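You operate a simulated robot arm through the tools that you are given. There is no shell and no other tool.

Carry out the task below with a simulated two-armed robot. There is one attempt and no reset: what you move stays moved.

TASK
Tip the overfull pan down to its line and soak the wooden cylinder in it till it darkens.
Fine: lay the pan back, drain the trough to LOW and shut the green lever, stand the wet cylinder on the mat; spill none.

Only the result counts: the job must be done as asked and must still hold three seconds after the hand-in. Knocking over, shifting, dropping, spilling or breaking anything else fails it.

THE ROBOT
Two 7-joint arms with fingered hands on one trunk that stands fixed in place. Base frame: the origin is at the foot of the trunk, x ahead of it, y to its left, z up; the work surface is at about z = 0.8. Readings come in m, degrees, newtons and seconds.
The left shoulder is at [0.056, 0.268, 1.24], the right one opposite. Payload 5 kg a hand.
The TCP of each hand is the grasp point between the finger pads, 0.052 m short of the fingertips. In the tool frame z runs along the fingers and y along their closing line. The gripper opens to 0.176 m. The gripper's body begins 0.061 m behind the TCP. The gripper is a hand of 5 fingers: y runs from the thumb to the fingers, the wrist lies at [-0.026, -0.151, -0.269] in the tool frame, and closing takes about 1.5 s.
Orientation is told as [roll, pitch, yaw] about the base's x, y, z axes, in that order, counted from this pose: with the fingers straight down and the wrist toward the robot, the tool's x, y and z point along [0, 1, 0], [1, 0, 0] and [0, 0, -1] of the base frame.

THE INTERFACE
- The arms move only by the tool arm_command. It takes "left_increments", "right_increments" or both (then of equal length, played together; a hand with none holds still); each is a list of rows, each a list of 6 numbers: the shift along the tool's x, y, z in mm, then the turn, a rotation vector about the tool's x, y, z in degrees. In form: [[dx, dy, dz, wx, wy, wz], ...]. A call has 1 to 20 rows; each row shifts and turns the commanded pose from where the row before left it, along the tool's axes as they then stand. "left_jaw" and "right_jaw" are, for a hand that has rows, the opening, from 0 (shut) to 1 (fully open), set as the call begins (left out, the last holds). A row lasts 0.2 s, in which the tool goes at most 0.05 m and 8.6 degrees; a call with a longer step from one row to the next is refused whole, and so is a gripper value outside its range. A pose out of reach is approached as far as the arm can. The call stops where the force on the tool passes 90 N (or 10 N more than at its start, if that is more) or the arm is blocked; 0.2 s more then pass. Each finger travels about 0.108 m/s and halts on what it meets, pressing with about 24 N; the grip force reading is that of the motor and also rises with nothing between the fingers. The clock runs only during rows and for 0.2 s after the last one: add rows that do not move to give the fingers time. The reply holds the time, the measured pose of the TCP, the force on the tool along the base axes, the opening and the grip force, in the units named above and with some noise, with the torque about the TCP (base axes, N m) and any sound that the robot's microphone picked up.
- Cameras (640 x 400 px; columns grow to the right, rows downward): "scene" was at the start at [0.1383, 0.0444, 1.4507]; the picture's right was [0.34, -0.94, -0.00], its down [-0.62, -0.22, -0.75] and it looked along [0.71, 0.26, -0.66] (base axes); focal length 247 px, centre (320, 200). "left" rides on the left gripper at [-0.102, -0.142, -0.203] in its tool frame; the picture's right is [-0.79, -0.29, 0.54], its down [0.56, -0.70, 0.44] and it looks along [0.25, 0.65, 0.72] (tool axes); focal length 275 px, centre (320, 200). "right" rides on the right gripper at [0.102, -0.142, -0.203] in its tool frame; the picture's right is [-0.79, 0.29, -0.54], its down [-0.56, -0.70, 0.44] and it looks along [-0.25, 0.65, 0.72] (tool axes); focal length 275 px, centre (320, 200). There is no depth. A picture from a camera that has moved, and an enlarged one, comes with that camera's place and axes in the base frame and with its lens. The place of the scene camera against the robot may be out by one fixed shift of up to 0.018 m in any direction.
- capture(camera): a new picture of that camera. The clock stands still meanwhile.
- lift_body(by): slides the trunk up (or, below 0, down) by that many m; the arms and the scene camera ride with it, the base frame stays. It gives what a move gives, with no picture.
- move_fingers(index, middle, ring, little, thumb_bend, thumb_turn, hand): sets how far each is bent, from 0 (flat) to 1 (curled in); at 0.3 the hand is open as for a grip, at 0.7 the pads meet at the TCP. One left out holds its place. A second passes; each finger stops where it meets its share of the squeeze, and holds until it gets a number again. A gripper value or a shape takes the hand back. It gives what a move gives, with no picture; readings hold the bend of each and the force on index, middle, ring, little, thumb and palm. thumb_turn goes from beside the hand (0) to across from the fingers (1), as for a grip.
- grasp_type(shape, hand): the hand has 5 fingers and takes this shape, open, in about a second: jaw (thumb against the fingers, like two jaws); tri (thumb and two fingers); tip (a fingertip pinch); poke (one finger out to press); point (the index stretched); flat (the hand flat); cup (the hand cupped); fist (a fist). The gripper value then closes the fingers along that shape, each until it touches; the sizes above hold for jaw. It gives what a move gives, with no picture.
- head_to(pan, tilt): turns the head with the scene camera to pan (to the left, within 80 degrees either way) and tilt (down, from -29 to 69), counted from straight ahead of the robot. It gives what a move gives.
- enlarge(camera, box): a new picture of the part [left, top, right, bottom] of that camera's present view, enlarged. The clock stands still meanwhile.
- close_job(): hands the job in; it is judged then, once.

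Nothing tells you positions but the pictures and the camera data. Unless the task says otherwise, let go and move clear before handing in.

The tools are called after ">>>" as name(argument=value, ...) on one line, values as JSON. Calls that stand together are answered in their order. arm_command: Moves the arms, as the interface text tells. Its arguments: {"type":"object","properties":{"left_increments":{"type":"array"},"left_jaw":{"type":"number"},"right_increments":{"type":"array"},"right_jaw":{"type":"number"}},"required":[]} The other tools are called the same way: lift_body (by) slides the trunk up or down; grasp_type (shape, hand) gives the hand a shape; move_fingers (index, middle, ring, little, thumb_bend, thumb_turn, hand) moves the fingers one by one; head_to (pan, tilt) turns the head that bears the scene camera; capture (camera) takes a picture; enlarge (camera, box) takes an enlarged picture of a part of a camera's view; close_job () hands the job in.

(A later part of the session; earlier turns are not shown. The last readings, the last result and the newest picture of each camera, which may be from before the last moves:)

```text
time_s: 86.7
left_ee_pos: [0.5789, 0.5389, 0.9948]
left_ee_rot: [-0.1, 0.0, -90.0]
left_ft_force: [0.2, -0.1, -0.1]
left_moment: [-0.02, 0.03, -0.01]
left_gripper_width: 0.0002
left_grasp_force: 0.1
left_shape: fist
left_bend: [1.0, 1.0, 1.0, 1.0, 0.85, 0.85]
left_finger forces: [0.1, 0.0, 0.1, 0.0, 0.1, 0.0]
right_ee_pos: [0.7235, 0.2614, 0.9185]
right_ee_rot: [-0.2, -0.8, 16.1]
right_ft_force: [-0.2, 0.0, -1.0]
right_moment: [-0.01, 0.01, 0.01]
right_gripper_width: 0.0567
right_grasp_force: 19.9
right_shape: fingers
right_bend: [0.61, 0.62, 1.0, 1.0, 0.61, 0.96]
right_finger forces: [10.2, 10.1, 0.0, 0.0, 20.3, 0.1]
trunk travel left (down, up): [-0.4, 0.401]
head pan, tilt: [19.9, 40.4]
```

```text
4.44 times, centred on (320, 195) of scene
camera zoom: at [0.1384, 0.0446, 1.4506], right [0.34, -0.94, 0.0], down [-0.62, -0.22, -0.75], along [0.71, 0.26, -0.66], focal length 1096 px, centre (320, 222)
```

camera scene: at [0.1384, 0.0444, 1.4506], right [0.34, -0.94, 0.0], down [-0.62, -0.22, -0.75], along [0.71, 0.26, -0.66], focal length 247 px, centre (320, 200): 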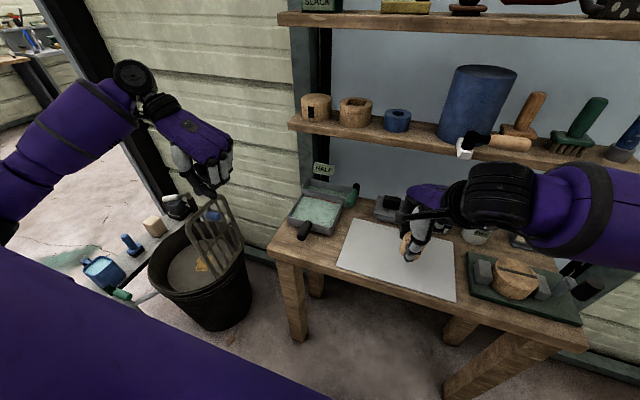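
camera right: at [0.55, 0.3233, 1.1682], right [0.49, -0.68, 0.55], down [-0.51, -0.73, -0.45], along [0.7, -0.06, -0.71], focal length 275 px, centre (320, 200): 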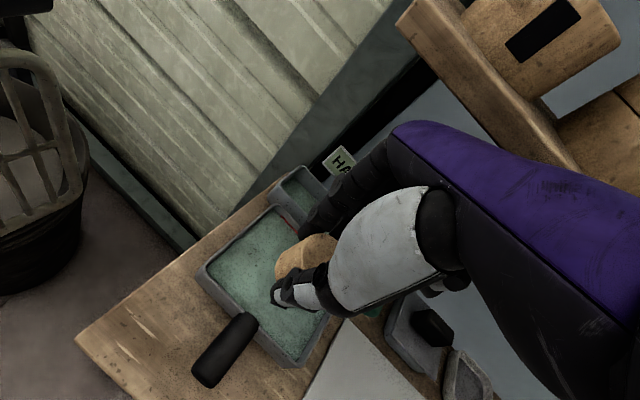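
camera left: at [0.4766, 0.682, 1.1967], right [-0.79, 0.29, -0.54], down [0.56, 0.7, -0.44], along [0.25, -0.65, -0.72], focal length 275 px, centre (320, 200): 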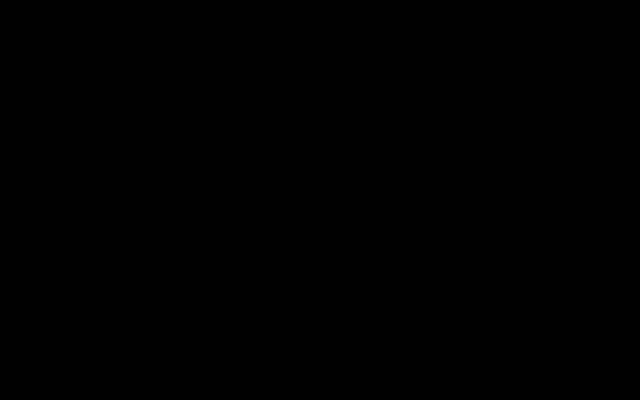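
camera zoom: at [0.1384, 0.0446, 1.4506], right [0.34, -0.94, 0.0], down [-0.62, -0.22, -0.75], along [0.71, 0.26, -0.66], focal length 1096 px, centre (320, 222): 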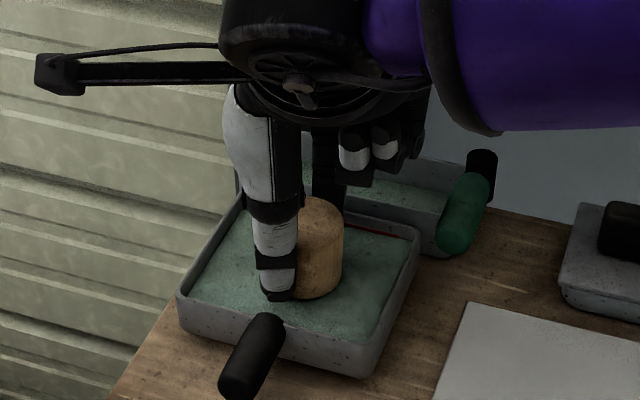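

>>> arm_command(right_increments=[[0, 0, 6, 0, 0, 0], [0, 0, 6, 0, 0, 0], [0, 0, 0, 0, 0, 0]])

>>> arm_command(right_increments=[[0, 0, 5, 0, 0, 0], [0, 0, 5, 0, 0, 0], [0, 0, 0, 0, 0, 0]])

>>> enlarge(camera="right", box=[180, 140, 400, 380])

>>> enlarge(camera="scene", box=[270, 150, 370, 240])

```text
time_s: 87.5
left_ee_pos: [0.5787, 0.539, 0.996]
left_ee_rot: [0.0, 0.2, -90.0]
left_ft_force: [0.4, -0.2, -0.4]
left_moment: [-0.01, 0.0, 0.04]
left_gripper_width: 0.0
left_grasp_force: 0.0
left_shape: fist
left_bend: [1.0, 1.0, 1.0, 1.0, 0.85, 0.85]
left_finger forces: [0.0, 0.0, 0.0, 0.0, 0.0, 0.1]
right_ee_pos: [0.7236, 0.2627, 0.9077]
right_ee_rot: [-0.2, -0.7, 16.0]
right_ft_force: [-0.2, 0.6, -1.0]
right_moment: [0.0, -0.02, -0.03]
right_gripper_width: 0.0567
right_grasp_force: 20.8
right_shape: fingers
right_bend: [0.61, 0.62, 1.0, 1.0, 0.61, 0.96]
right_finger forces: [10.3, 10.1, 0.1, 0.0, 20.3, 0.1]
trunk travel left (down, up): [-0.4, 0.401]
head pan, tilt: [19.9, 40.4]
```

```text
time_s: 88.3
left_ee_pos: [0.5791, 0.5387, 0.9959]
left_ee_rot: [-0.1, 0.1, -90.0]
left_ft_force: [-0.8, 0.0, 0.3]
left_moment: [-0.02, 0.01, 0.05]
left_gripper_width: 0.0
left_grasp_force: 0.0
left_shape: fist
left_bend: [1.0, 1.0, 1.0, 1.0, 0.85, 0.85]
left_finger forces: [0.1, 0.1, 0.0, 0.1, 0.0, 0.0]
right_ee_pos: [0.7233, 0.2628, 0.897]
right_ee_rot: [-0.2, -0.7, 16.1]
right_ft_force: [-0.3, 0.2, -0.9]
right_moment: [0.01, 0.02, 0.0]
right_gripper_width: 0.0567
right_grasp_force: 21.1
right_shape: fingers
right_bend: [0.61, 0.62, 1.0, 1.0, 0.61, 0.96]
right_finger forces: [10.3, 10.1, 0.0, 0.1, 20.4, 0.1]
trunk travel left (down, up): [-0.4, 0.401]
head pan, tilt: [19.9, 40.4]
```

```text
1.67 times, centred on (290, 260) of right
camera zoom: at [0.5564, 0.3214, 1.0981], right [0.49, -0.68, 0.55], down [-0.52, -0.73, -0.45], along [0.7, -0.06, -0.71], focal length 459 px, centre (370, 100)
```

zoom: 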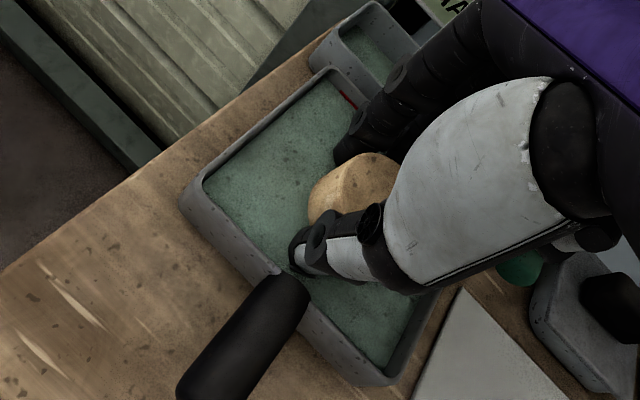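

```text
4.44 times, centred on (320, 195) of scene
camera zoom: at [0.1383, 0.0446, 1.4507], right [0.34, -0.94, 0.0], down [-0.62, -0.22, -0.75], along [0.71, 0.26, -0.66], focal length 1096 px, centre (320, 222)
```

zoom: 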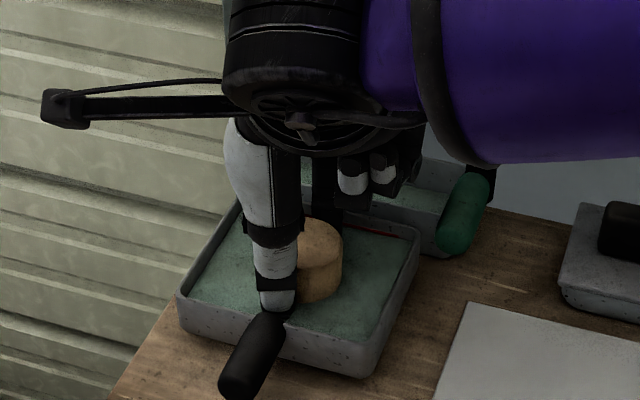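

The waterline is on the cylinder now and the pan level is steady. I lower further toward the floor.

>>> arm_command(right_increments=[[0, 0, 4, 0, 0, 0], [0, 0, 4, 0, 0, 0], [0, 0, 0, 0, 0, 0]])

>>> arm_command(right_increments=[[0, 0, 3, 0, 0, 0], [0, 0, 0, 0, 0, 0]])

>>> enlarge(camera="right", box=[180, 140, 400, 380])

>>> enlarge(camera="scene", box=[270, 150, 370, 240])

```text
time_s: 89.1
left_ee_pos: [0.5774, 0.5401, 0.9961]
left_ee_rot: [0.0, 0.0, -90.1]
left_ft_force: [0.8, 0.1, 0.1]
left_moment: [0.05, -0.02, 0.0]
left_gripper_width: 0.0001
left_grasp_force: 0.1
left_shape: fist
left_bend: [1.0, 1.0, 1.0, 1.0, 0.85, 0.85]
left_finger forces: [0.0, 0.0, 0.0, 0.1, 0.1, 0.0]
right_ee_pos: [0.7224, 0.2637, 0.8911]
right_ee_rot: [-0.2, -0.8, 16.1]
right_ft_force: [-5.2, 2.4, 15.5]
right_moment: [-0.03, -0.44, 0.07]
right_gripper_width: 0.057
right_grasp_force: 29.8
right_shape: fingers
right_bend: [0.61, 0.62, 1.0, 1.0, 0.61, 0.96]
right_finger forces: [9.6, 27.2, 0.0, 0.0, 22.4, 0.1]
trunk travel left (down, up): [-0.4, 0.401]
head pan, tilt: [19.9, 40.4]
```

```text
time_s: 89.7
left_ee_pos: [0.5767, 0.5394, 0.9968]
left_ee_rot: [0.2, 0.2, -90.0]
left_ft_force: [0.0, -0.4, 0.5]
left_moment: [0.02, -0.03, 0.03]
left_gripper_width: 0.0002
left_grasp_force: 0.0
left_shape: fist
left_bend: [1.0, 1.0, 1.0, 1.0, 0.85, 0.85]
left_finger forces: [0.0, 0.1, 0.0, 0.0, 0.1, 0.0]
right_ee_pos: [0.7226, 0.2626, 0.8902]
right_ee_rot: [-0.2, -0.9, 16.2]
right_ft_force: [-5.7, 2.2, 34.5]
right_moment: [-0.11, -0.57, -0.06]
right_gripper_width: 0.0569
right_grasp_force: 35.8
right_shape: fingers
right_bend: [0.61, 0.62, 1.0, 1.0, 0.61, 0.96]
right_finger forces: [10.3, 37.3, 0.0, 0.0, 23.7, 0.0]
trunk travel left (down, up): [-0.4, 0.401]
head pan, tilt: [19.9, 40.4]
```

```text
1.67 times, centred on (290, 260) of right
camera zoom: at [0.555, 0.3207, 1.0909], right [0.49, -0.68, 0.55], down [-0.51, -0.73, -0.45], along [0.71, -0.06, -0.7], focal length 459 px, centre (370, 100)
```

zoom: 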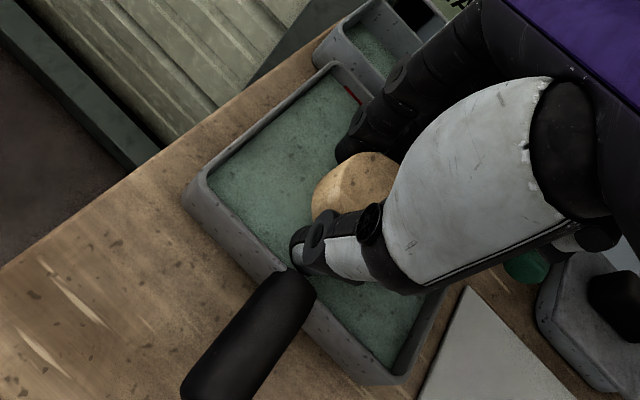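

```text
4.44 times, centred on (320, 195) of scene
camera zoom: at [0.1358, 0.0439, 1.4512], right [0.34, -0.94, 0.0], down [-0.62, -0.22, -0.75], along [0.71, 0.26, -0.66], focal length 1096 px, centre (320, 222)
```

zoom: 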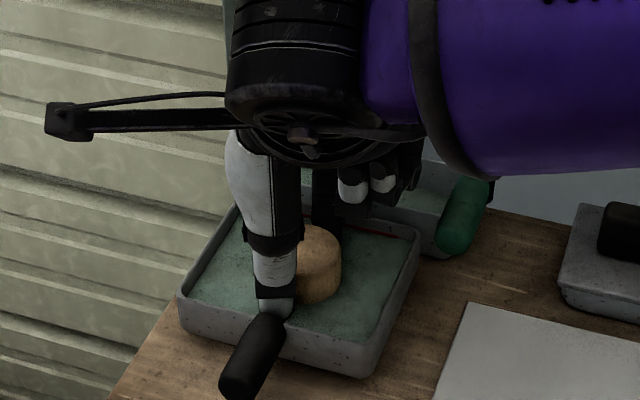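

There's strong contact on the middle finger (fingertip or cylinder at the bottom), so I ease up 4 mm and inspect.

>>> arm_command(right_increments=[[0, 0, -3, 0, 0, 0], [0, 0, -2, 0, 0, 0], [0, 0, 0, 0, 0, 0]])

>>> enlarge(camera="scene", box=[290, 165, 350, 225])

>>> enlarge(camera="right", box=[220, 140, 360, 280])

```text
time_s: 90.5
left_ee_pos: [0.5786, 0.5398, 0.9948]
left_ee_rot: [0.0, 0.1, -90.1]
left_ft_force: [-0.5, 0.6, -0.4]
left_moment: [0.04, -0.02, -0.01]
left_gripper_width: 0.0
left_grasp_force: 0.1
left_shape: fist
left_bend: [1.0, 1.0, 1.0, 1.0, 0.85, 0.85]
left_finger forces: [0.1, 0.0, 0.0, 0.1, 0.0, 0.0]
right_ee_pos: [0.7215, 0.2617, 0.8919]
right_ee_rot: [-0.3, -0.6, 16.2]
right_ft_force: [-6.2, 2.2, 11.0]
right_moment: [0.01, 0.15, 0.11]
right_gripper_width: 0.0568
right_grasp_force: 26.1
right_shape: fingers
right_bend: [0.61, 0.62, 1.0, 1.0, 0.61, 0.96]
right_finger forces: [9.8, 20.3, 0.0, 0.0, 22.9, 0.0]
trunk travel left (down, up): [-0.4, 0.401]
head pan, tilt: [19.9, 40.4]
```

```text
6.67 times, centred on (320, 195) of scene
camera zoom: at [0.1374, 0.0444, 1.4506], right [0.34, -0.94, 0.0], down [-0.62, -0.22, -0.75], along [0.71, 0.26, -0.66], focal length 1645 px, centre (320, 233)
```

zoom: 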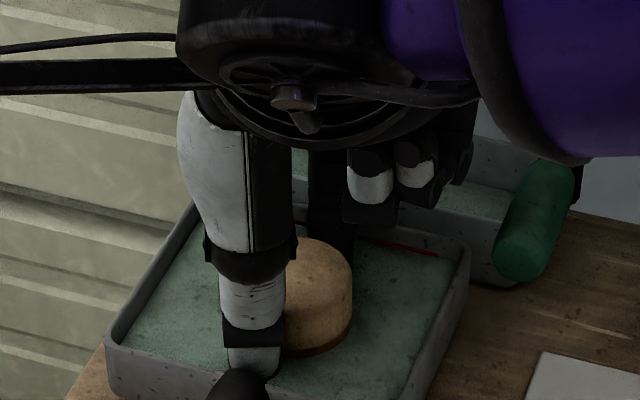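

```text
2.86 times, centred on (290, 210) of right
camera zoom: at [0.5556, 0.321, 1.0918], right [0.49, -0.68, 0.55], down [-0.52, -0.73, -0.45], along [0.7, -0.06, -0.71], focal length 786 px, centre (406, 171)
```

zoom: 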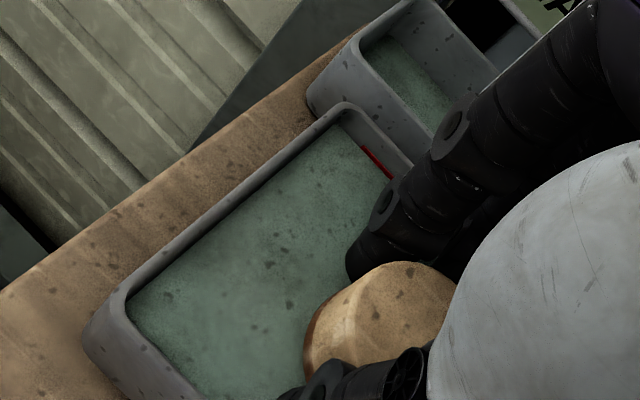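

A thin dark band shows the wood is already darkening at the bottom; the middle finger's knuckle seems to meet the far rim. I raise a bit, turn the hand to a diagonal (yaw 45°) for clearance, and recentre.

>>> arm_command(right_increments=[[0, 0, -8, 0, 0, 0], [0, 0, -8, 0, 0, 0], [0, 0, 0, 0, 0, -7.25], [0, 0, 0, 0, 0, -7.25], [0, 0, 0, 0, 0, -7.25], [0, 0, 0, 0, 0, -7.25], [0, 0, 0, 0, 0, 0], [0, 0, 0, 0, 0, 0]])

>>> enlarge(camera="scene", box=[270, 150, 370, 240])

>>> capture(camera="right")

```text
time_s: 92.3
left_ee_pos: [0.5789, 0.539, 0.9955]
left_ee_rot: [0.0, 0.0, -90.0]
left_ft_force: [-0.6, -0.4, -0.4]
left_moment: [0.0, -0.06, 0.01]
left_gripper_width: 0.0001
left_grasp_force: 0.0
left_shape: fist
left_bend: [1.0, 1.0, 1.0, 1.0, 0.85, 0.85]
left_finger forces: [0.1, 0.0, 0.0, 0.1, 0.0, 0.0]
right_ee_pos: [0.7232, 0.2613, 0.9088]
right_ee_rot: [-0.5, -0.4, 45.1]
right_ft_force: [-0.7, 0.7, -1.4]
right_moment: [0.05, 0.01, 0.0]
right_gripper_width: 0.0569
right_grasp_force: 20.2
right_shape: fingers
right_bend: [0.61, 0.62, 1.0, 1.0, 0.61, 0.96]
right_finger forces: [10.3, 10.8, 0.1, 0.0, 20.2, 0.0]
trunk travel left (down, up): [-0.4, 0.401]
head pan, tilt: [19.9, 40.4]
```

```text
4.44 times, centred on (320, 195) of scene
camera zoom: at [0.1384, 0.0444, 1.4507], right [0.34, -0.94, 0.0], down [-0.62, -0.22, -0.75], along [0.71, 0.26, -0.66], focal length 1096 px, centre (320, 222)
```

zoom: 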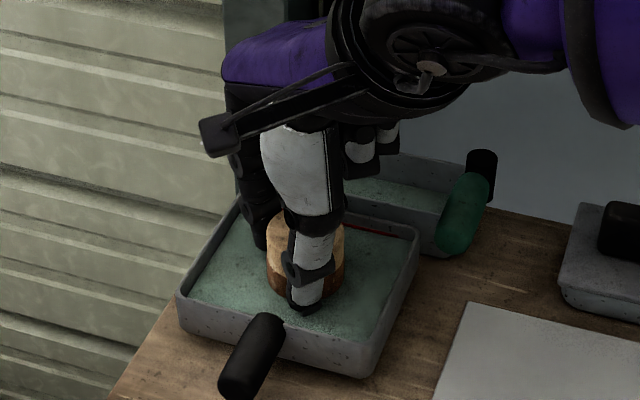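

```text
taken
camera right: at [0.5491, 0.2335, 1.1083], right [0.76, -0.36, 0.55], down [-0.1, -0.89, -0.44], along [0.65, 0.28, -0.71], focal length 275 px, centre (320, 200)
```

right: 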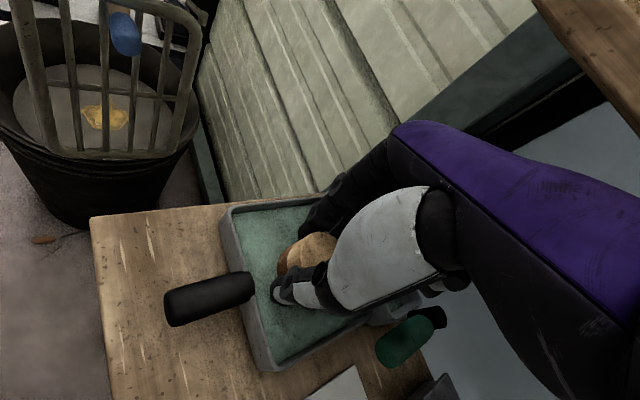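

The lower part has visibly darkened. With the diagonal grip, I lower again with force checks.

>>> arm_command(right_increments=[[0, -3, 6, 0, 0, 0], [0, 0, 6, 0, 0, 0], [0, 0, 4, 0, 0, 0], [0, 0, 0, 0, 0, 0]])

>>> arm_command(right_increments=[[0, 0, 3, 0, 0, 0], [0, 0, 0, 0, 0, 0]])

>>> enlarge(camera="scene", box=[290, 165, 350, 225])

>>> enlarge(camera="right", box=[200, 170, 440, 380])

```text
time_s: 93.3
left_ee_pos: [0.5781, 0.5405, 0.9955]
left_ee_rot: [0.1, 0.1, -90.0]
left_ft_force: [-0.2, 0.1, 0.1]
left_moment: [0.0, -0.02, -0.03]
left_gripper_width: 0.0002
left_grasp_force: 0.1
left_shape: fist
left_bend: [1.0, 1.0, 1.0, 1.0, 0.85, 0.85]
left_finger forces: [0.0, 0.0, 0.1, 0.0, 0.1, 0.0]
right_ee_pos: [0.7222, 0.2588, 0.8912]
right_ee_rot: [-0.5, -0.5, 45.2]
right_ft_force: [0.7, 0.2, 0.1]
right_moment: [-0.04, 0.0, 0.04]
right_gripper_width: 0.0567
right_grasp_force: 20.7
right_shape: fingers
right_bend: [0.61, 0.62, 1.0, 1.0, 0.61, 0.96]
right_finger forces: [10.3, 11.1, 0.1, 0.0, 20.2, 0.1]
trunk travel left (down, up): [-0.4, 0.401]
head pan, tilt: [19.9, 40.4]
```

```text
time_s: 93.9
left_ee_pos: [0.578, 0.5383, 0.9956]
left_ee_rot: [0.0, 0.2, -90.0]
left_ft_force: [-0.6, 0.5, -0.6]
left_moment: [-0.03, 0.03, 0.01]
left_gripper_width: 0.0002
left_grasp_force: 0.0
left_shape: fist
left_bend: [1.0, 1.0, 1.0, 1.0, 0.85, 0.85]
left_finger forces: [0.1, 0.0, 0.1, 0.0, 0.0, 0.1]
right_ee_pos: [0.7211, 0.2597, 0.8901]
right_ee_rot: [-0.5, -0.8, 45.0]
right_ft_force: [0.4, 0.6, 14.2]
right_moment: [-0.11, 0.12, 0.05]
right_gripper_width: 0.0569
right_grasp_force: 22.1
right_shape: fingers
right_bend: [0.61, 0.62, 1.0, 1.0, 0.61, 0.96]
right_finger forces: [10.6, 12.3, 0.1, 0.0, 21.2, 0.0]
trunk travel left (down, up): [-0.4, 0.401]
head pan, tilt: [19.9, 40.4]
```

```text
6.67 times, centred on (320, 195) of scene
camera zoom: at [0.1375, 0.0442, 1.4509], right [0.34, -0.94, 0.0], down [-0.62, -0.22, -0.75], along [0.71, 0.26, -0.66], focal length 1645 px, centre (320, 233)
```

zoom: 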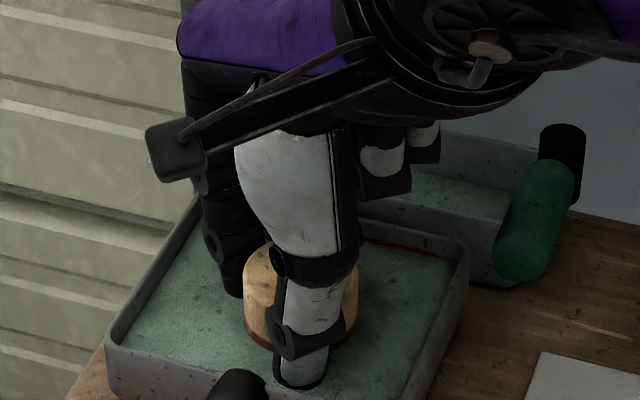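

```text
1.90 times, centred on (320, 275) of right
camera zoom: at [0.5463, 0.2313, 1.091], right [0.75, -0.36, 0.55], down [-0.1, -0.89, -0.45], along [0.65, 0.28, -0.71], focal length 524 px, centre (320, 57)
```

zoom: 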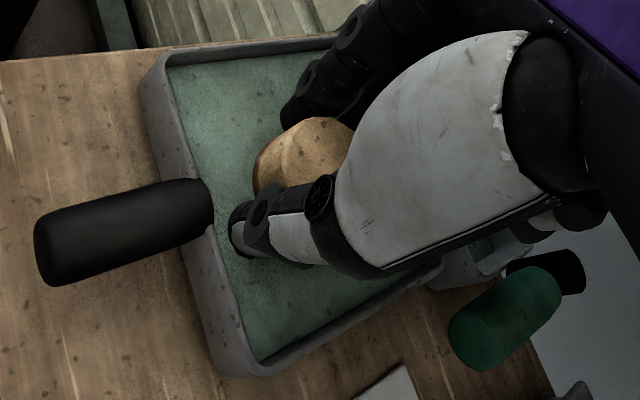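

The cylinder now rests on the pan's floor, so it is as deep as it goes. I ease off 2 mm and let it soak.

>>> arm_command(right_increments=[[0, 0, -2, 0, 0, 0], [0, 0, 0, 0, 0, 0], [0, 0, 0, 0, 0, 0], [0, 0, 0, 0, 0, 0], [0, 0, 0, 0, 0, 0], [0, 0, 0, 0, 0, 0], [0, 0, 0, 0, 0, 0], [0, 0, 0, 0, 0, 0], [0, 0, 0, 0, 0, 0], [0, 0, 0, 0, 0, 0], [0, 0, 0, 0, 0, 0], [0, 0, 0, 0, 0, 0], [0, 0, 0, 0, 0, 0], [0, 0, 0, 0, 0, 0], [0, 0, 0, 0, 0, 0]])

>>> enlarge(camera="scene", box=[290, 165, 350, 225])

>>> enlarge(camera="right", box=[200, 170, 440, 380])

```text
time_s: 97.1
left_ee_pos: [0.5783, 0.5404, 0.9942]
left_ee_rot: [0.1, 0.2, -89.9]
left_ft_force: [-0.1, 0.5, 0.3]
left_moment: [0.04, 0.02, -0.03]
left_gripper_width: 0.0
left_grasp_force: 0.1
left_shape: fist
left_bend: [1.0, 1.0, 1.0, 1.0, 0.85, 0.85]
left_finger forces: [0.1, 0.1, 0.0, 0.0, 0.1, 0.0]
right_ee_pos: [0.721, 0.2594, 0.8905]
right_ee_rot: [-0.5, -0.5, 45.2]
right_ft_force: [2.4, 1.1, 9.1]
right_moment: [-0.05, -0.06, 0.0]
right_gripper_width: 0.0568
right_grasp_force: 21.8
right_shape: fingers
right_bend: [0.61, 0.62, 1.0, 1.0, 0.61, 0.96]
right_finger forces: [11.2, 12.9, 0.1, 0.1, 19.8, 0.0]
trunk travel left (down, up): [-0.4, 0.401]
head pan, tilt: [19.9, 40.4]
```

```text
6.67 times, centred on (320, 195) of scene
camera zoom: at [0.1379, 0.0444, 1.4507], right [0.34, -0.94, 0.0], down [-0.62, -0.22, -0.75], along [0.71, 0.26, -0.66], focal length 1645 px, centre (320, 233)
```

zoom: 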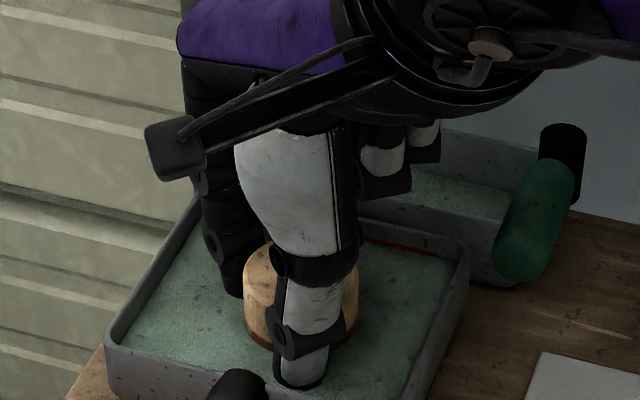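

```text
1.90 times, centred on (320, 275) of right
camera zoom: at [0.5464, 0.2314, 1.0915], right [0.76, -0.36, 0.55], down [-0.1, -0.89, -0.44], along [0.65, 0.28, -0.71], focal length 524 px, centre (320, 57)
```

zoom: 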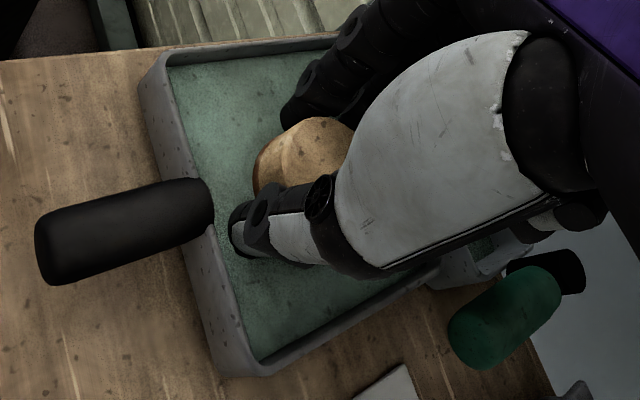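

>>> arm_command(right_increments=[[0, 0, 0, 0, 0, 0], [0, 0, 0, 0, 0, 0], [0, 0, 0, 0, 0, 0], [0, 0, 0, 0, 0, 0], [0, 0, 0, 0, 0, 0], [0, 0, 0, 0, 0, 0], [0, 0, 0, 0, 0, 0], [0, 0, 0, 0, 0, 0], [0, 0, 0, 0, 0, 0], [0, 0, 0, 0, 0, 0], [0, 0, 0, 0, 0, 0], [0, 0, 0, 0, 0, 0], [0, 0, 0, 0, 0, 0], [0, 0, 0, 0, 0, 0], [0, 0, 0, 0, 0, 0], [0, 0, 0, 0, 0, 0], [0, 0, 0, 0, 0, 0], [0, 0, 0, 0, 0, 0], [0, 0, 0, 0, 0, 0], [0, 0, 0, 0, 0, 0]])

>>> enlarge(camera="scene", box=[290, 165, 350, 225])

>>> enlarge(camera="right", box=[200, 170, 440, 380])

```text
time_s: 101.3
left_ee_pos: [0.5787, 0.5397, 0.9957]
left_ee_rot: [0.0, 0.1, -90.0]
left_ft_force: [-0.4, 0.2, -0.3]
left_moment: [0.02, 0.0, -0.02]
left_gripper_width: 0.0001
left_grasp_force: 0.1
left_shape: fist
left_bend: [1.0, 1.0, 1.0, 1.0, 0.85, 0.85]
left_finger forces: [0.1, 0.0, 0.1, 0.0, 0.0, 0.0]
right_ee_pos: [0.7216, 0.259, 0.8916]
right_ee_rot: [-0.5, -0.5, 45.2]
right_ft_force: [2.9, 1.7, 10.2]
right_moment: [0.03, -0.06, 0.01]
right_gripper_width: 0.0567
right_grasp_force: 22.5
right_shape: fingers
right_bend: [0.61, 0.62, 1.0, 1.0, 0.61, 0.96]
right_finger forces: [11.2, 12.8, 0.0, 0.0, 20.0, 0.0]
trunk travel left (down, up): [-0.4, 0.401]
head pan, tilt: [19.9, 40.4]
```

```text
6.67 times, centred on (320, 195) of scene
camera zoom: at [0.1379, 0.0444, 1.4507], right [0.34, -0.94, 0.0], down [-0.62, -0.22, -0.75], along [0.71, 0.26, -0.66], focal length 1645 px, centre (320, 233)
```

zoom: 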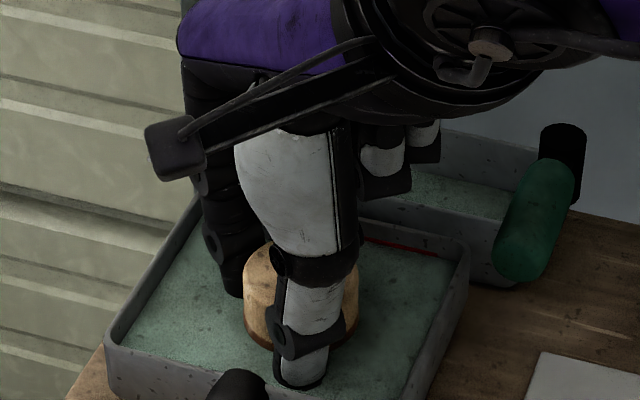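

```text
1.90 times, centred on (320, 275) of right
camera zoom: at [0.5464, 0.2314, 1.0915], right [0.76, -0.36, 0.55], down [-0.1, -0.89, -0.44], along [0.65, 0.28, -0.71], focal length 524 px, centre (320, 57)
```

zoom: 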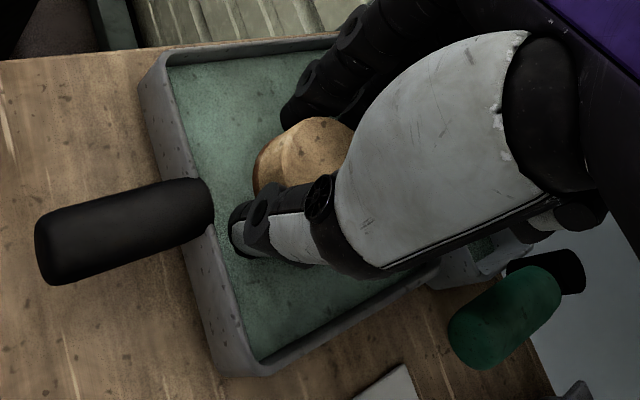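

I raise it over the pan to see how dark the soaked part has become.

>>> arm_command(right_increments=[[0, 0, -10, 0, 0, 0], [0, 0, -10, 0, 0, 0], [0, 0, -10, 0, 0, 0], [0, 0, -10, 0, 0, 0], [0, 0, 0, 0, 0, 0]])

>>> enlarge(camera="scene", box=[290, 165, 350, 225])

>>> enlarge(camera="right", box=[200, 170, 440, 380])

```text
time_s: 102.5
left_ee_pos: [0.5797, 0.5407, 0.9942]
left_ee_rot: [0.0, 0.1, -90.1]
left_ft_force: [-0.7, 0.4, 0.3]
left_moment: [0.03, 0.01, 0.04]
left_gripper_width: 0.0001
left_grasp_force: 0.1
left_shape: fist
left_bend: [1.0, 1.0, 1.0, 1.0, 0.85, 0.85]
left_finger forces: [0.1, 0.0, 0.1, 0.0, 0.0, 0.1]
right_ee_pos: [0.7206, 0.2605, 0.9301]
right_ee_rot: [-0.6, -0.5, 45.1]
right_ft_force: [-0.5, -0.1, -0.8]
right_moment: [0.02, 0.02, -0.01]
right_gripper_width: 0.0569
right_grasp_force: 21.2
right_shape: fingers
right_bend: [0.61, 0.62, 1.0, 1.0, 0.61, 0.96]
right_finger forces: [10.2, 11.2, 0.0, 0.0, 20.2, 0.0]
trunk travel left (down, up): [-0.4, 0.401]
head pan, tilt: [19.9, 40.4]
```

```text
6.67 times, centred on (320, 195) of scene
camera zoom: at [0.1385, 0.0445, 1.4506], right [0.34, -0.94, 0.0], down [-0.62, -0.22, -0.75], along [0.71, 0.26, -0.66], focal length 1645 px, centre (320, 233)
```

zoom: 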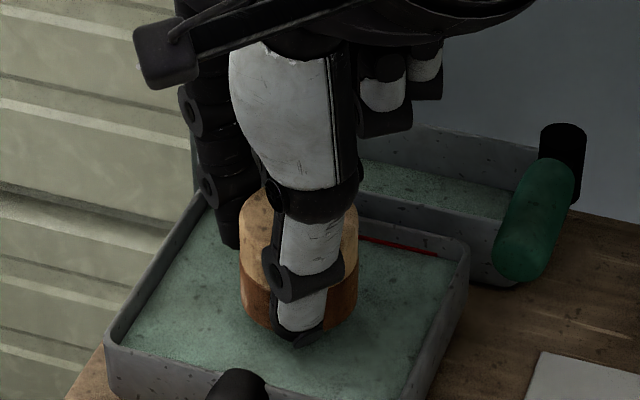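

```text
1.90 times, centred on (320, 275) of right
camera zoom: at [0.5461, 0.2319, 1.1307], right [0.76, -0.36, 0.55], down [-0.1, -0.89, -0.44], along [0.65, 0.28, -0.71], focal length 524 px, centre (320, 57)
```

zoom: 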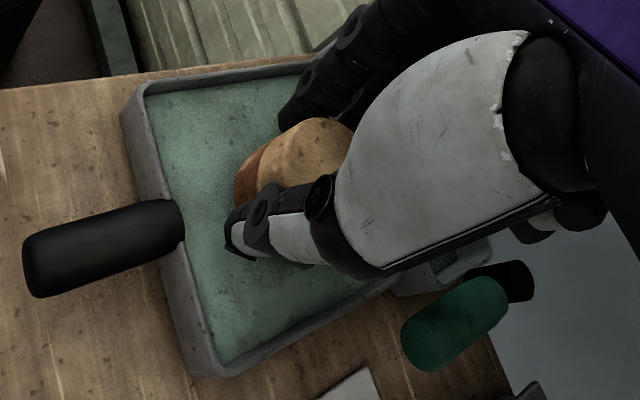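

The lower part is now a crisp dark brown. To be sure the soak is complete I dip it again for several seconds and compare the shade.

>>> arm_command(right_increments=[[0, 0, 10, 0, 0, 0], [0, 0, 10, 0, 0, 0], [0, 0, 9, 0, 0, 0], [0, 0, 8, 0, 0, 0], [0, 0, 0, 0, 0, 0], [0, 0, 0, 0, 0, 0], [0, 0, 0, 0, 0, 0], [0, 0, 0, 0, 0, 0], [0, 0, 0, 0, 0, 0], [0, 0, 0, 0, 0, 0], [0, 0, 0, 0, 0, 0], [0, 0, 0, 0, 0, 0], [0, 0, 0, 0, 0, 0], [0, 0, 0, 0, 0, 0], [0, 0, 0, 0, 0, 0], [0, 0, 0, 0, 0, 0], [0, 0, 0, 0, 0, 0], [0, 0, 0, 0, 0, 0], [0, 0, 0, 0, 0, 0], [0, 0, 0, 0, 0, 0]])

>>> arm_command(right_increments=[[0, 0, 0, 0, 0, 0], [0, 0, 0, 0, 0, 0], [0, 0, 0, 0, 0, 0], [0, 0, 0, 0, 0, 0], [0, 0, 0, 0, 0, 0], [0, 0, 0, 0, 0, 0], [0, 0, 0, 0, 0, 0], [0, 0, 0, 0, 0, 0], [0, 0, 0, 0, 0, 0], [0, 0, 0, 0, 0, 0], [0, 0, 0, 0, 0, 0], [0, 0, 0, 0, 0, 0], [0, 0, 0, 0, 0, 0], [0, 0, 0, 0, 0, 0], [0, 0, 0, 0, 0, 0], [0, 0, 0, 0, 0, 0], [0, 0, 0, 0, 0, 0], [0, 0, 0, 0, 0, 0], [0, 0, 0, 0, 0, 0], [0, 0, 0, 0, 0, 0]])

>>> arm_command(right_increments=[[0, 0, -10, 0, 0, 0], [0, 0, -10, 0, 0, 0], [0, 0, -9, 0, 0, 0], [0, 0, -8, 0, 0, 0], [0, 0, 0, 0, 0, 0], [0, 0, 0, 0, 0, 0]])

>>> enlarge(camera="scene", box=[290, 165, 350, 225])

>>> enlarge(camera="right", box=[200, 170, 440, 380])

```text
time_s: 106.7
left_ee_pos: [0.5776, 0.5389, 0.9962]
left_ee_rot: [0.0, 0.1, -89.9]
left_ft_force: [0.1, 0.4, -0.1]
left_moment: [0.0, -0.01, -0.02]
left_gripper_width: 0.0001
left_grasp_force: 0.1
left_shape: fist
left_bend: [1.0, 1.0, 1.0, 1.0, 0.85, 0.85]
left_finger forces: [0.0, 0.0, 0.0, 0.0, 0.0, 0.1]
right_ee_pos: [0.721, 0.2599, 0.8927]
right_ee_rot: [-0.4, -0.5, 45.1]
right_ft_force: [0.2, -0.2, -1.2]
right_moment: [0.01, -0.01, -0.03]
right_gripper_width: 0.0569
right_grasp_force: 21.0
right_shape: fingers
right_bend: [0.61, 0.62, 1.0, 1.0, 0.61, 0.96]
right_finger forces: [10.2, 11.1, 0.1, 0.1, 20.4, 0.1]
trunk travel left (down, up): [-0.4, 0.401]
head pan, tilt: [19.9, 40.4]
```

```text
time_s: 110.9
left_ee_pos: [0.5792, 0.5395, 0.9946]
left_ee_rot: [0.0, 0.2, -90.0]
left_ft_force: [0.1, 0.0, 0.3]
left_moment: [-0.02, -0.01, 0.02]
left_gripper_width: 0.0
left_grasp_force: 0.1
left_shape: fist
left_bend: [1.0, 1.0, 1.0, 1.0, 0.85, 0.85]
left_finger forces: [0.0, 0.1, 0.0, 0.0, 0.0, 0.0]
right_ee_pos: [0.7199, 0.2594, 0.8932]
right_ee_rot: [-0.4, -0.5, 45.0]
right_ft_force: [0.0, -0.1, 0.4]
right_moment: [0.01, 0.04, 0.02]
right_gripper_width: 0.0567
right_grasp_force: 20.7
right_shape: fingers
right_bend: [0.61, 0.62, 1.0, 1.0, 0.61, 0.96]
right_finger forces: [10.2, 11.2, 0.1, 0.0, 20.4, 0.0]
trunk travel left (down, up): [-0.4, 0.401]
head pan, tilt: [19.9, 40.4]
```

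```text
time_s: 112.3
left_ee_pos: [0.5796, 0.5389, 0.9955]
left_ee_rot: [0.0, 0.1, -90.0]
left_ft_force: [-0.4, 0.1, 0.2]
left_moment: [-0.02, 0.01, -0.04]
left_gripper_width: 0.0
left_grasp_force: 0.1
left_shape: fist
left_bend: [1.0, 1.0, 1.0, 1.0, 0.85, 0.85]
left_finger forces: [0.1, 0.0, 0.0, 0.0, 0.0, 0.0]
right_ee_pos: [0.7214, 0.2621, 0.9293]
right_ee_rot: [-0.6, -0.5, 45.0]
right_ft_force: [0.8, -0.2, 0.0]
right_moment: [0.0, -0.02, -0.04]
right_gripper_width: 0.0567
right_grasp_force: 21.1
right_shape: fingers
right_bend: [0.61, 0.62, 1.0, 1.0, 0.61, 0.96]
right_finger forces: [10.2, 11.4, 0.0, 0.0, 20.4, 0.0]
trunk travel left (down, up): [-0.4, 0.401]
head pan, tilt: [19.9, 40.4]
```

```text
6.67 times, centred on (320, 195) of scene
camera zoom: at [0.1383, 0.0445, 1.4507], right [0.34, -0.94, 0.0], down [-0.62, -0.22, -0.75], along [0.71, 0.26, -0.66], focal length 1645 px, centre (320, 233)
```

zoom: 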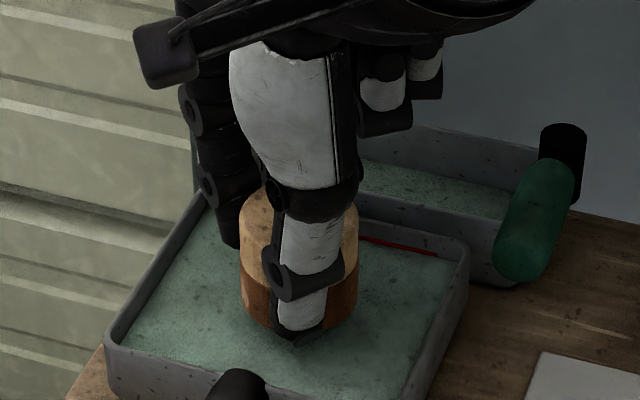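

```text
1.90 times, centred on (320, 275) of right
camera zoom: at [0.5467, 0.2323, 1.1305], right [0.76, -0.36, 0.55], down [-0.1, -0.89, -0.44], along [0.65, 0.28, -0.71], focal length 524 px, centre (320, 57)
```

zoom: 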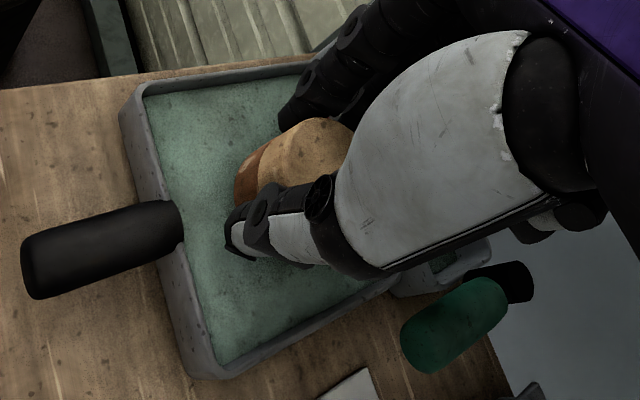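

No further change in shade, so the soak is done. I let it drip over the pan, then carry it back above the mat.

>>> arm_command(right_increments=[[0, 0, 0, 0, 0, 0], [0, 0, 0, 0, 0, 0], [0, 0, 0, 0, 0, 0], [0, 0, 0, 0, 0, 0], [0, 0, 0, 0, 0, 0], [0, 0, 0, 0, 0, 0], [0, 0, 0, 0, 0, 0], [0, 0, 0, 0, 0, 0], [0, 0, 0, 0, 0, 0], [0, 0, 0, 0, 0, 0], [0, 0, 0, 0, 0, 0], [0, 0, 0, 0, 0, 0], [0, 0, -9, 0, 0, 0], [0, 0, -9, 0, 0, 0], [0, 0, -9, 0, 0, 0], [0, 0, -9, 0, 0, 0], [0, 0, 0, 0, 0, 0], [0, 0, 0, 0, 0, 0]])

>>> arm_command(right_increments=[[0, 0, 0, 0, 0, 7.25], [0, 0, 0, 0, 0, 7.25], [0, 0, 0, 0, 0, 7.25], [0, 0, 0, 0, 0, 7.25], [-23.8, -13.8, 0, 0, 0, 0], [-23.8, -13.8, 0, 0, 0, 0], [-23.8, -13.8, 0, 0, 0, 0], [-23.8, -13.8, 0, 0, 0, 0], [-23.8, -13.8, 0, 0, 0, 0], [-23.8, -13.8, 0, 0, 0, 0], [-23.8, -13.8, 0, 0, 0, 0], [-23.8, -13.8, 0, 0, 0, 0], [-23.8, -13.8, 0, 0, 0, 0], [-23.8, -13.8, 0, 0, 0, 0], [-23.8, -13.8, 0, 0, 0, 0], [-23.8, -13.8, 0, 0, 0, 0], [0, 0, 0, 0, 0, 0], [0, 0, 0, 0, 0, 0]])

>>> capture(camera="scene")

>>> capture(camera="right")

```text
time_s: 116.1
left_ee_pos: [0.5797, 0.5386, 0.9944]
left_ee_rot: [-0.2, 0.1, -90.0]
left_ft_force: [0.2, -0.6, 0.1]
left_moment: [-0.02, -0.01, -0.02]
left_gripper_width: 0.0
left_grasp_force: 0.0
left_shape: fist
left_bend: [1.0, 1.0, 1.0, 1.0, 0.85, 0.85]
left_finger forces: [0.0, 0.1, 0.1, 0.0, 0.1, 0.0]
right_ee_pos: [0.7205, 0.2595, 0.9644]
right_ee_rot: [-0.4, -0.2, 45.1]
right_ft_force: [-15.6, -7.4, -31.9]
right_moment: [3.13, -0.94, -1.4]
right_gripper_width: 0.0568
right_grasp_force: 37.9
right_shape: fingers
right_bend: [0.61, 0.62, 1.0, 1.0, 0.61, 0.96]
right_finger forces: [10.3, 11.3, 0.0, 0.0, 20.3, 34.5]
trunk travel left (down, up): [-0.4, 0.401]
head pan, tilt: [19.9, 40.4]
```

```text
time_s: 119.9
left_ee_pos: [0.5784, 0.5389, 0.997]
left_ee_rot: [0.0, 0.1, -89.9]
left_ft_force: [-0.6, -0.5, -0.3]
left_moment: [0.09, 0.0, -0.03]
left_gripper_width: 0.0002
left_grasp_force: 0.0
left_shape: fist
left_bend: [1.0, 1.0, 1.0, 1.0, 0.85, 0.85]
left_finger forces: [0.1, 0.0, 0.0, 0.0, 0.0, 0.0]
right_ee_pos: [0.638, -0.0611, 0.9643]
right_ee_rot: [-0.2, -0.7, 16.0]
right_ft_force: [-1.0, -0.6, -0.1]
right_moment: [0.03, -0.05, 0.01]
right_gripper_width: 0.0567
right_grasp_force: 21.0
right_shape: fingers
right_bend: [0.61, 0.62, 1.0, 1.0, 0.61, 0.96]
right_finger forces: [10.1, 11.3, 0.0, 0.0, 20.0, 0.1]
trunk travel left (down, up): [-0.4, 0.401]
head pan, tilt: [19.9, 40.4]
```

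```text
taken
camera scene: at [0.1381, 0.0438, 1.4507], right [0.34, -0.94, -0.01], down [-0.62, -0.22, -0.75], along [0.71, 0.26, -0.66], focal length 247 px, centre (320, 200)
```

scene: 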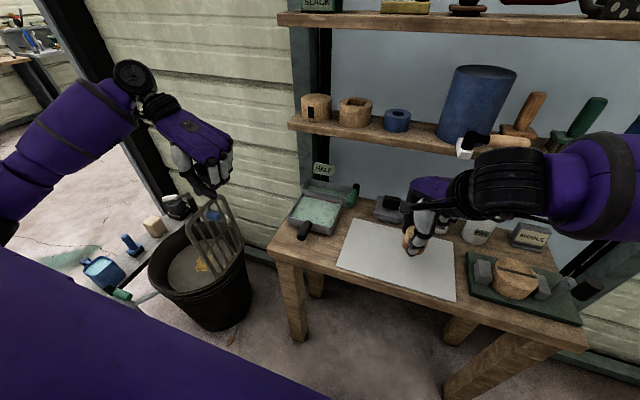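

```text
taken
camera right: at [0.4722, -0.0019, 1.1646], right [0.49, -0.68, 0.55], down [-0.52, -0.73, -0.45], along [0.7, -0.06, -0.71], focal length 275 px, centre (320, 200)
```

right: 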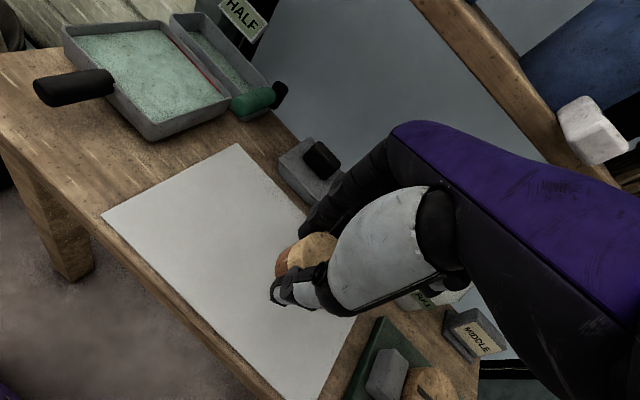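

The palm brushed the shelf's underside while rising but the shelf items look unchanged. Now I lower the cylinder to the mat, slowing near contact.

>>> arm_command(right_increments=[[0, 0, 20, 0, 0, 0], [0, 0, 20, 0, 0, 0], [0, 0, 20, 0, 0, 0], [0, 0, 15, 0, 0, 0], [0, 0, 0, 0, 0, 0]])

>>> arm_command(right_increments=[[0, 0, 3, 0, 0, 0], [0, 0, 3, 0, 0, 0], [0, 0, 0, 0, 0, 0]])

>>> arm_command(right_increments=[[0, 0, 2, 0, 0, 0], [0, 0, 2, 0, 0, 0], [0, 0, 0, 0, 0, 0]])

>>> enlarge(camera="right", box=[220, 160, 440, 340])

>>> enlarge(camera="scene", box=[370, 190, 460, 280])

```text
time_s: 121.1
left_ee_pos: [0.579, 0.5391, 0.9949]
left_ee_rot: [0.1, 0.0, -90.0]
left_ft_force: [-0.6, 0.0, -0.4]
left_moment: [0.0, 0.0, 0.01]
left_gripper_width: 0.0
left_grasp_force: 0.0
left_shape: fist
left_bend: [1.0, 1.0, 1.0, 1.0, 0.85, 0.85]
left_finger forces: [0.0, 0.1, 0.0, 0.1, 0.0, 0.0]
right_ee_pos: [0.6408, -0.0609, 0.8909]
right_ee_rot: [-0.2, -0.7, 16.1]
right_ft_force: [-0.6, -0.3, -0.9]
right_moment: [0.0, -0.01, 0.0]
right_gripper_width: 0.0567
right_grasp_force: 20.6
right_shape: fingers
right_bend: [0.61, 0.62, 1.0, 1.0, 0.61, 0.96]
right_finger forces: [9.9, 11.4, 0.0, 0.1, 20.0, 0.1]
trunk travel left (down, up): [-0.4, 0.401]
head pan, tilt: [19.9, 40.4]
```

```text
time_s: 121.9
left_ee_pos: [0.5792, 0.5384, 0.9954]
left_ee_rot: [0.0, 0.1, -90.0]
left_ft_force: [-0.4, 0.8, -0.5]
left_moment: [0.0, 0.02, -0.01]
left_gripper_width: 0.0
left_grasp_force: 0.1
left_shape: fist
left_bend: [1.0, 1.0, 1.0, 1.0, 0.85, 0.85]
left_finger forces: [0.1, 0.0, 0.1, 0.1, 0.0, 0.1]
right_ee_pos: [0.6403, -0.0591, 0.8837]
right_ee_rot: [-0.2, -0.7, 16.2]
right_ft_force: [-0.2, 0.3, -1.2]
right_moment: [-0.03, 0.0, 0.0]
right_gripper_width: 0.0565
right_grasp_force: 20.3
right_shape: fingers
right_bend: [0.61, 0.62, 1.0, 1.0, 0.61, 0.96]
right_finger forces: [10.0, 11.4, 0.0, 0.1, 19.9, 0.0]
trunk travel left (down, up): [-0.4, 0.401]
head pan, tilt: [19.9, 40.4]
```

```text
time_s: 122.7
left_ee_pos: [0.5788, 0.5395, 0.9954]
left_ee_rot: [0.1, 0.1, -90.0]
left_ft_force: [-0.1, -0.1, 0.3]
left_moment: [-0.02, 0.02, 0.0]
left_gripper_width: 0.0
left_grasp_force: 0.1
left_shape: fist
left_bend: [1.0, 1.0, 1.0, 1.0, 0.85, 0.85]
left_finger forces: [0.1, 0.0, 0.0, 0.0, 0.0, 0.0]
right_ee_pos: [0.6407, -0.0597, 0.8814]
right_ee_rot: [-0.2, -0.7, 16.1]
right_ft_force: [-0.9, -0.4, -0.9]
right_moment: [0.01, 0.01, -0.01]
right_gripper_width: 0.0568
right_grasp_force: 20.6
right_shape: fingers
right_bend: [0.61, 0.62, 1.0, 1.0, 0.61, 0.96]
right_finger forces: [10.1, 11.4, 0.1, 0.0, 19.9, 0.0]
trunk travel left (down, up): [-0.4, 0.401]
head pan, tilt: [19.9, 40.4]
```

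```text
2.22 times, centred on (330, 250) of right
camera zoom: at [0.4741, -0.0013, 1.0815], right [0.49, -0.68, 0.55], down [-0.52, -0.73, -0.45], along [0.71, -0.06, -0.71], focal length 612 px, centre (298, 89)
```

zoom: 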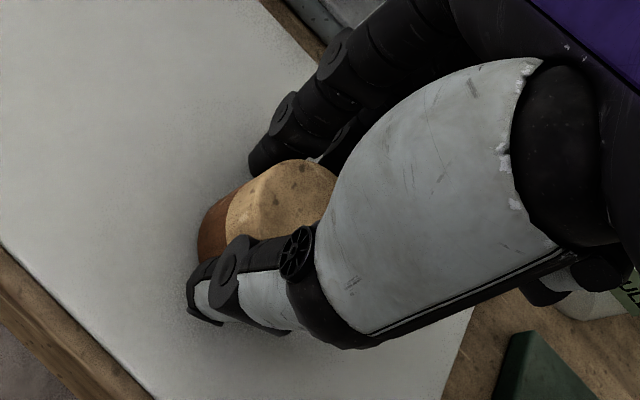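

```text
4.44 times, centred on (415, 235) of scene
camera zoom: at [0.1382, 0.0445, 1.4507], right [0.34, -0.94, 0.0], down [-0.62, -0.22, -0.75], along [0.71, 0.26, -0.66], focal length 1096 px, centre (-102, 44)
```

zoom: 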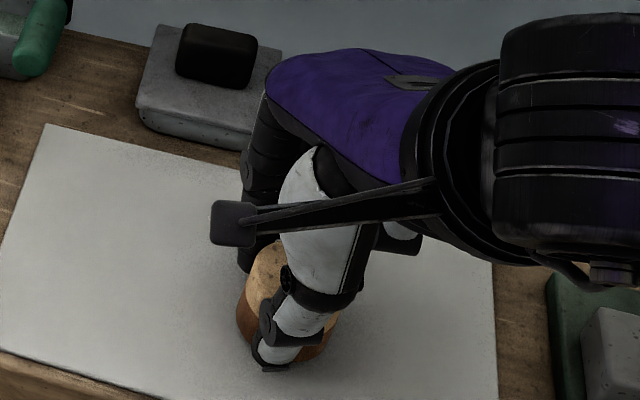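

Not yet in contact; I go on in 1.5 mm steps until the mat takes the weight.

>>> arm_command(right_increments=[[0, 0, 1.5, 0, 0, 0], [0, 0, 1.5, 0, 0, 0], [0, 0, 0, 0, 0, 0]])

>>> arm_command(right_increments=[[0, 0, 1.5, 0, 0, 0], [0, 0, 1, 0, 0, 0], [0, 0, 0, 0, 0, 0]])

```text
time_s: 123.5
left_ee_pos: [0.5793, 0.5405, 0.9948]
left_ee_rot: [0.0, 0.1, -90.0]
left_ft_force: [0.2, 0.1, 0.0]
left_moment: [-0.01, 0.02, 0.0]
left_gripper_width: 0.0001
left_grasp_force: 0.2
left_shape: fist
left_bend: [1.0, 1.0, 1.0, 1.0, 0.85, 0.85]
left_finger forces: [0.1, 0.1, 0.0, 0.0, 0.1, 0.0]
right_ee_pos: [0.6419, -0.0602, 0.8779]
right_ee_rot: [-0.2, -0.7, 16.0]
right_ft_force: [0.4, 1.3, -1.9]
right_moment: [0.01, -0.03, 0.02]
right_gripper_width: 0.0565
right_grasp_force: 20.3
right_shape: fingers
right_bend: [0.61, 0.62, 1.0, 1.0, 0.61, 0.96]
right_finger forces: [10.1, 11.4, 0.0, 0.1, 19.9, 0.0]
trunk travel left (down, up): [-0.4, 0.401]
head pan, tilt: [19.9, 40.4]
```

```text
time_s: 124.3
left_ee_pos: [0.5789, 0.5398, 0.9953]
left_ee_rot: [0.0, 0.1, -90.1]
left_ft_force: [0.2, -0.4, 0.3]
left_moment: [-0.03, -0.02, 0.0]
left_gripper_width: 0.0002
left_grasp_force: 0.0
left_shape: fist
left_bend: [1.0, 1.0, 1.0, 1.0, 0.85, 0.85]
left_finger forces: [0.1, 0.0, 0.0, 0.0, 0.0, 0.0]
right_ee_pos: [0.6415, -0.0601, 0.8746]
right_ee_rot: [-0.2, -0.6, 16.0]
right_ft_force: [0.3, 0.0, -0.2]
right_moment: [0.0, 0.02, 0.04]
right_gripper_width: 0.0565
right_grasp_force: 20.7
right_shape: fingers
right_bend: [0.61, 0.62, 1.0, 1.0, 0.61, 0.96]
right_finger forces: [10.0, 11.4, 0.0, 0.0, 19.9, 0.0]
trunk travel left (down, up): [-0.4, 0.401]
head pan, tilt: [19.9, 40.4]
```

>>> arm_command(right_increments=[[0, 0, 1, 0, 0, 0], [0, 0, 1, 0, 0, 0], [0, 0, 0, 0, 0, 0]])

>>> arm_command(right_increments=[[0, 0, 1, 0, 0, 0], [0, 0, 0.5, 0, 0, 0], [0, 0, 0, 0, 0, 0]])

```text
time_s: 125.1
left_ee_pos: [0.5782, 0.5397, 0.9952]
left_ee_rot: [0.1, 0.1, -90.0]
left_ft_force: [-0.5, -0.6, 0.6]
left_moment: [0.0, -0.03, -0.03]
left_gripper_width: 0.0
left_grasp_force: 0.0
left_shape: fist
left_bend: [1.0, 1.0, 1.0, 1.0, 0.85, 0.85]
left_finger forces: [0.0, 0.0, 0.0, 0.0, 0.1, 0.0]
right_ee_pos: [0.6418, -0.0598, 0.8744]
right_ee_rot: [-0.2, -0.8, 16.0]
right_ft_force: [0.4, 0.8, 5.9]
right_moment: [-0.01, 0.15, 0.0]
right_gripper_width: 0.0568
right_grasp_force: 21.6
right_shape: fingers
right_bend: [0.61, 0.62, 1.0, 1.0, 0.61, 0.96]
right_finger forces: [10.3, 11.9, 0.0, 0.1, 20.6, 0.0]
trunk travel left (down, up): [-0.4, 0.401]
head pan, tilt: [19.9, 40.4]
```

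```text
time_s: 125.9
left_ee_pos: [0.5786, 0.5385, 0.9971]
left_ee_rot: [0.0, 0.1, -90.0]
left_ft_force: [-0.4, 0.4, -0.1]
left_moment: [-0.02, 0.0, -0.01]
left_gripper_width: 0.0001
left_grasp_force: 0.0
left_shape: fist
left_bend: [1.0, 1.0, 1.0, 1.0, 0.85, 0.85]
left_finger forces: [0.1, 0.0, 0.1, 0.0, 0.0, 0.1]
right_ee_pos: [0.6411, -0.0595, 0.8722]
right_ee_rot: [-0.2, -0.9, 16.0]
right_ft_force: [-0.6, 0.1, 22.8]
right_moment: [-0.06, 0.32, 0.0]
right_gripper_width: 0.0561
right_grasp_force: 22.8
right_shape: fingers
right_bend: [0.61, 0.62, 1.0, 1.0, 0.61, 0.96]
right_finger forces: [10.6, 13.1, 0.0, 0.0, 22.4, 0.0]
trunk travel left (down, up): [-0.4, 0.401]
head pan, tilt: [19.9, 40.4]
```

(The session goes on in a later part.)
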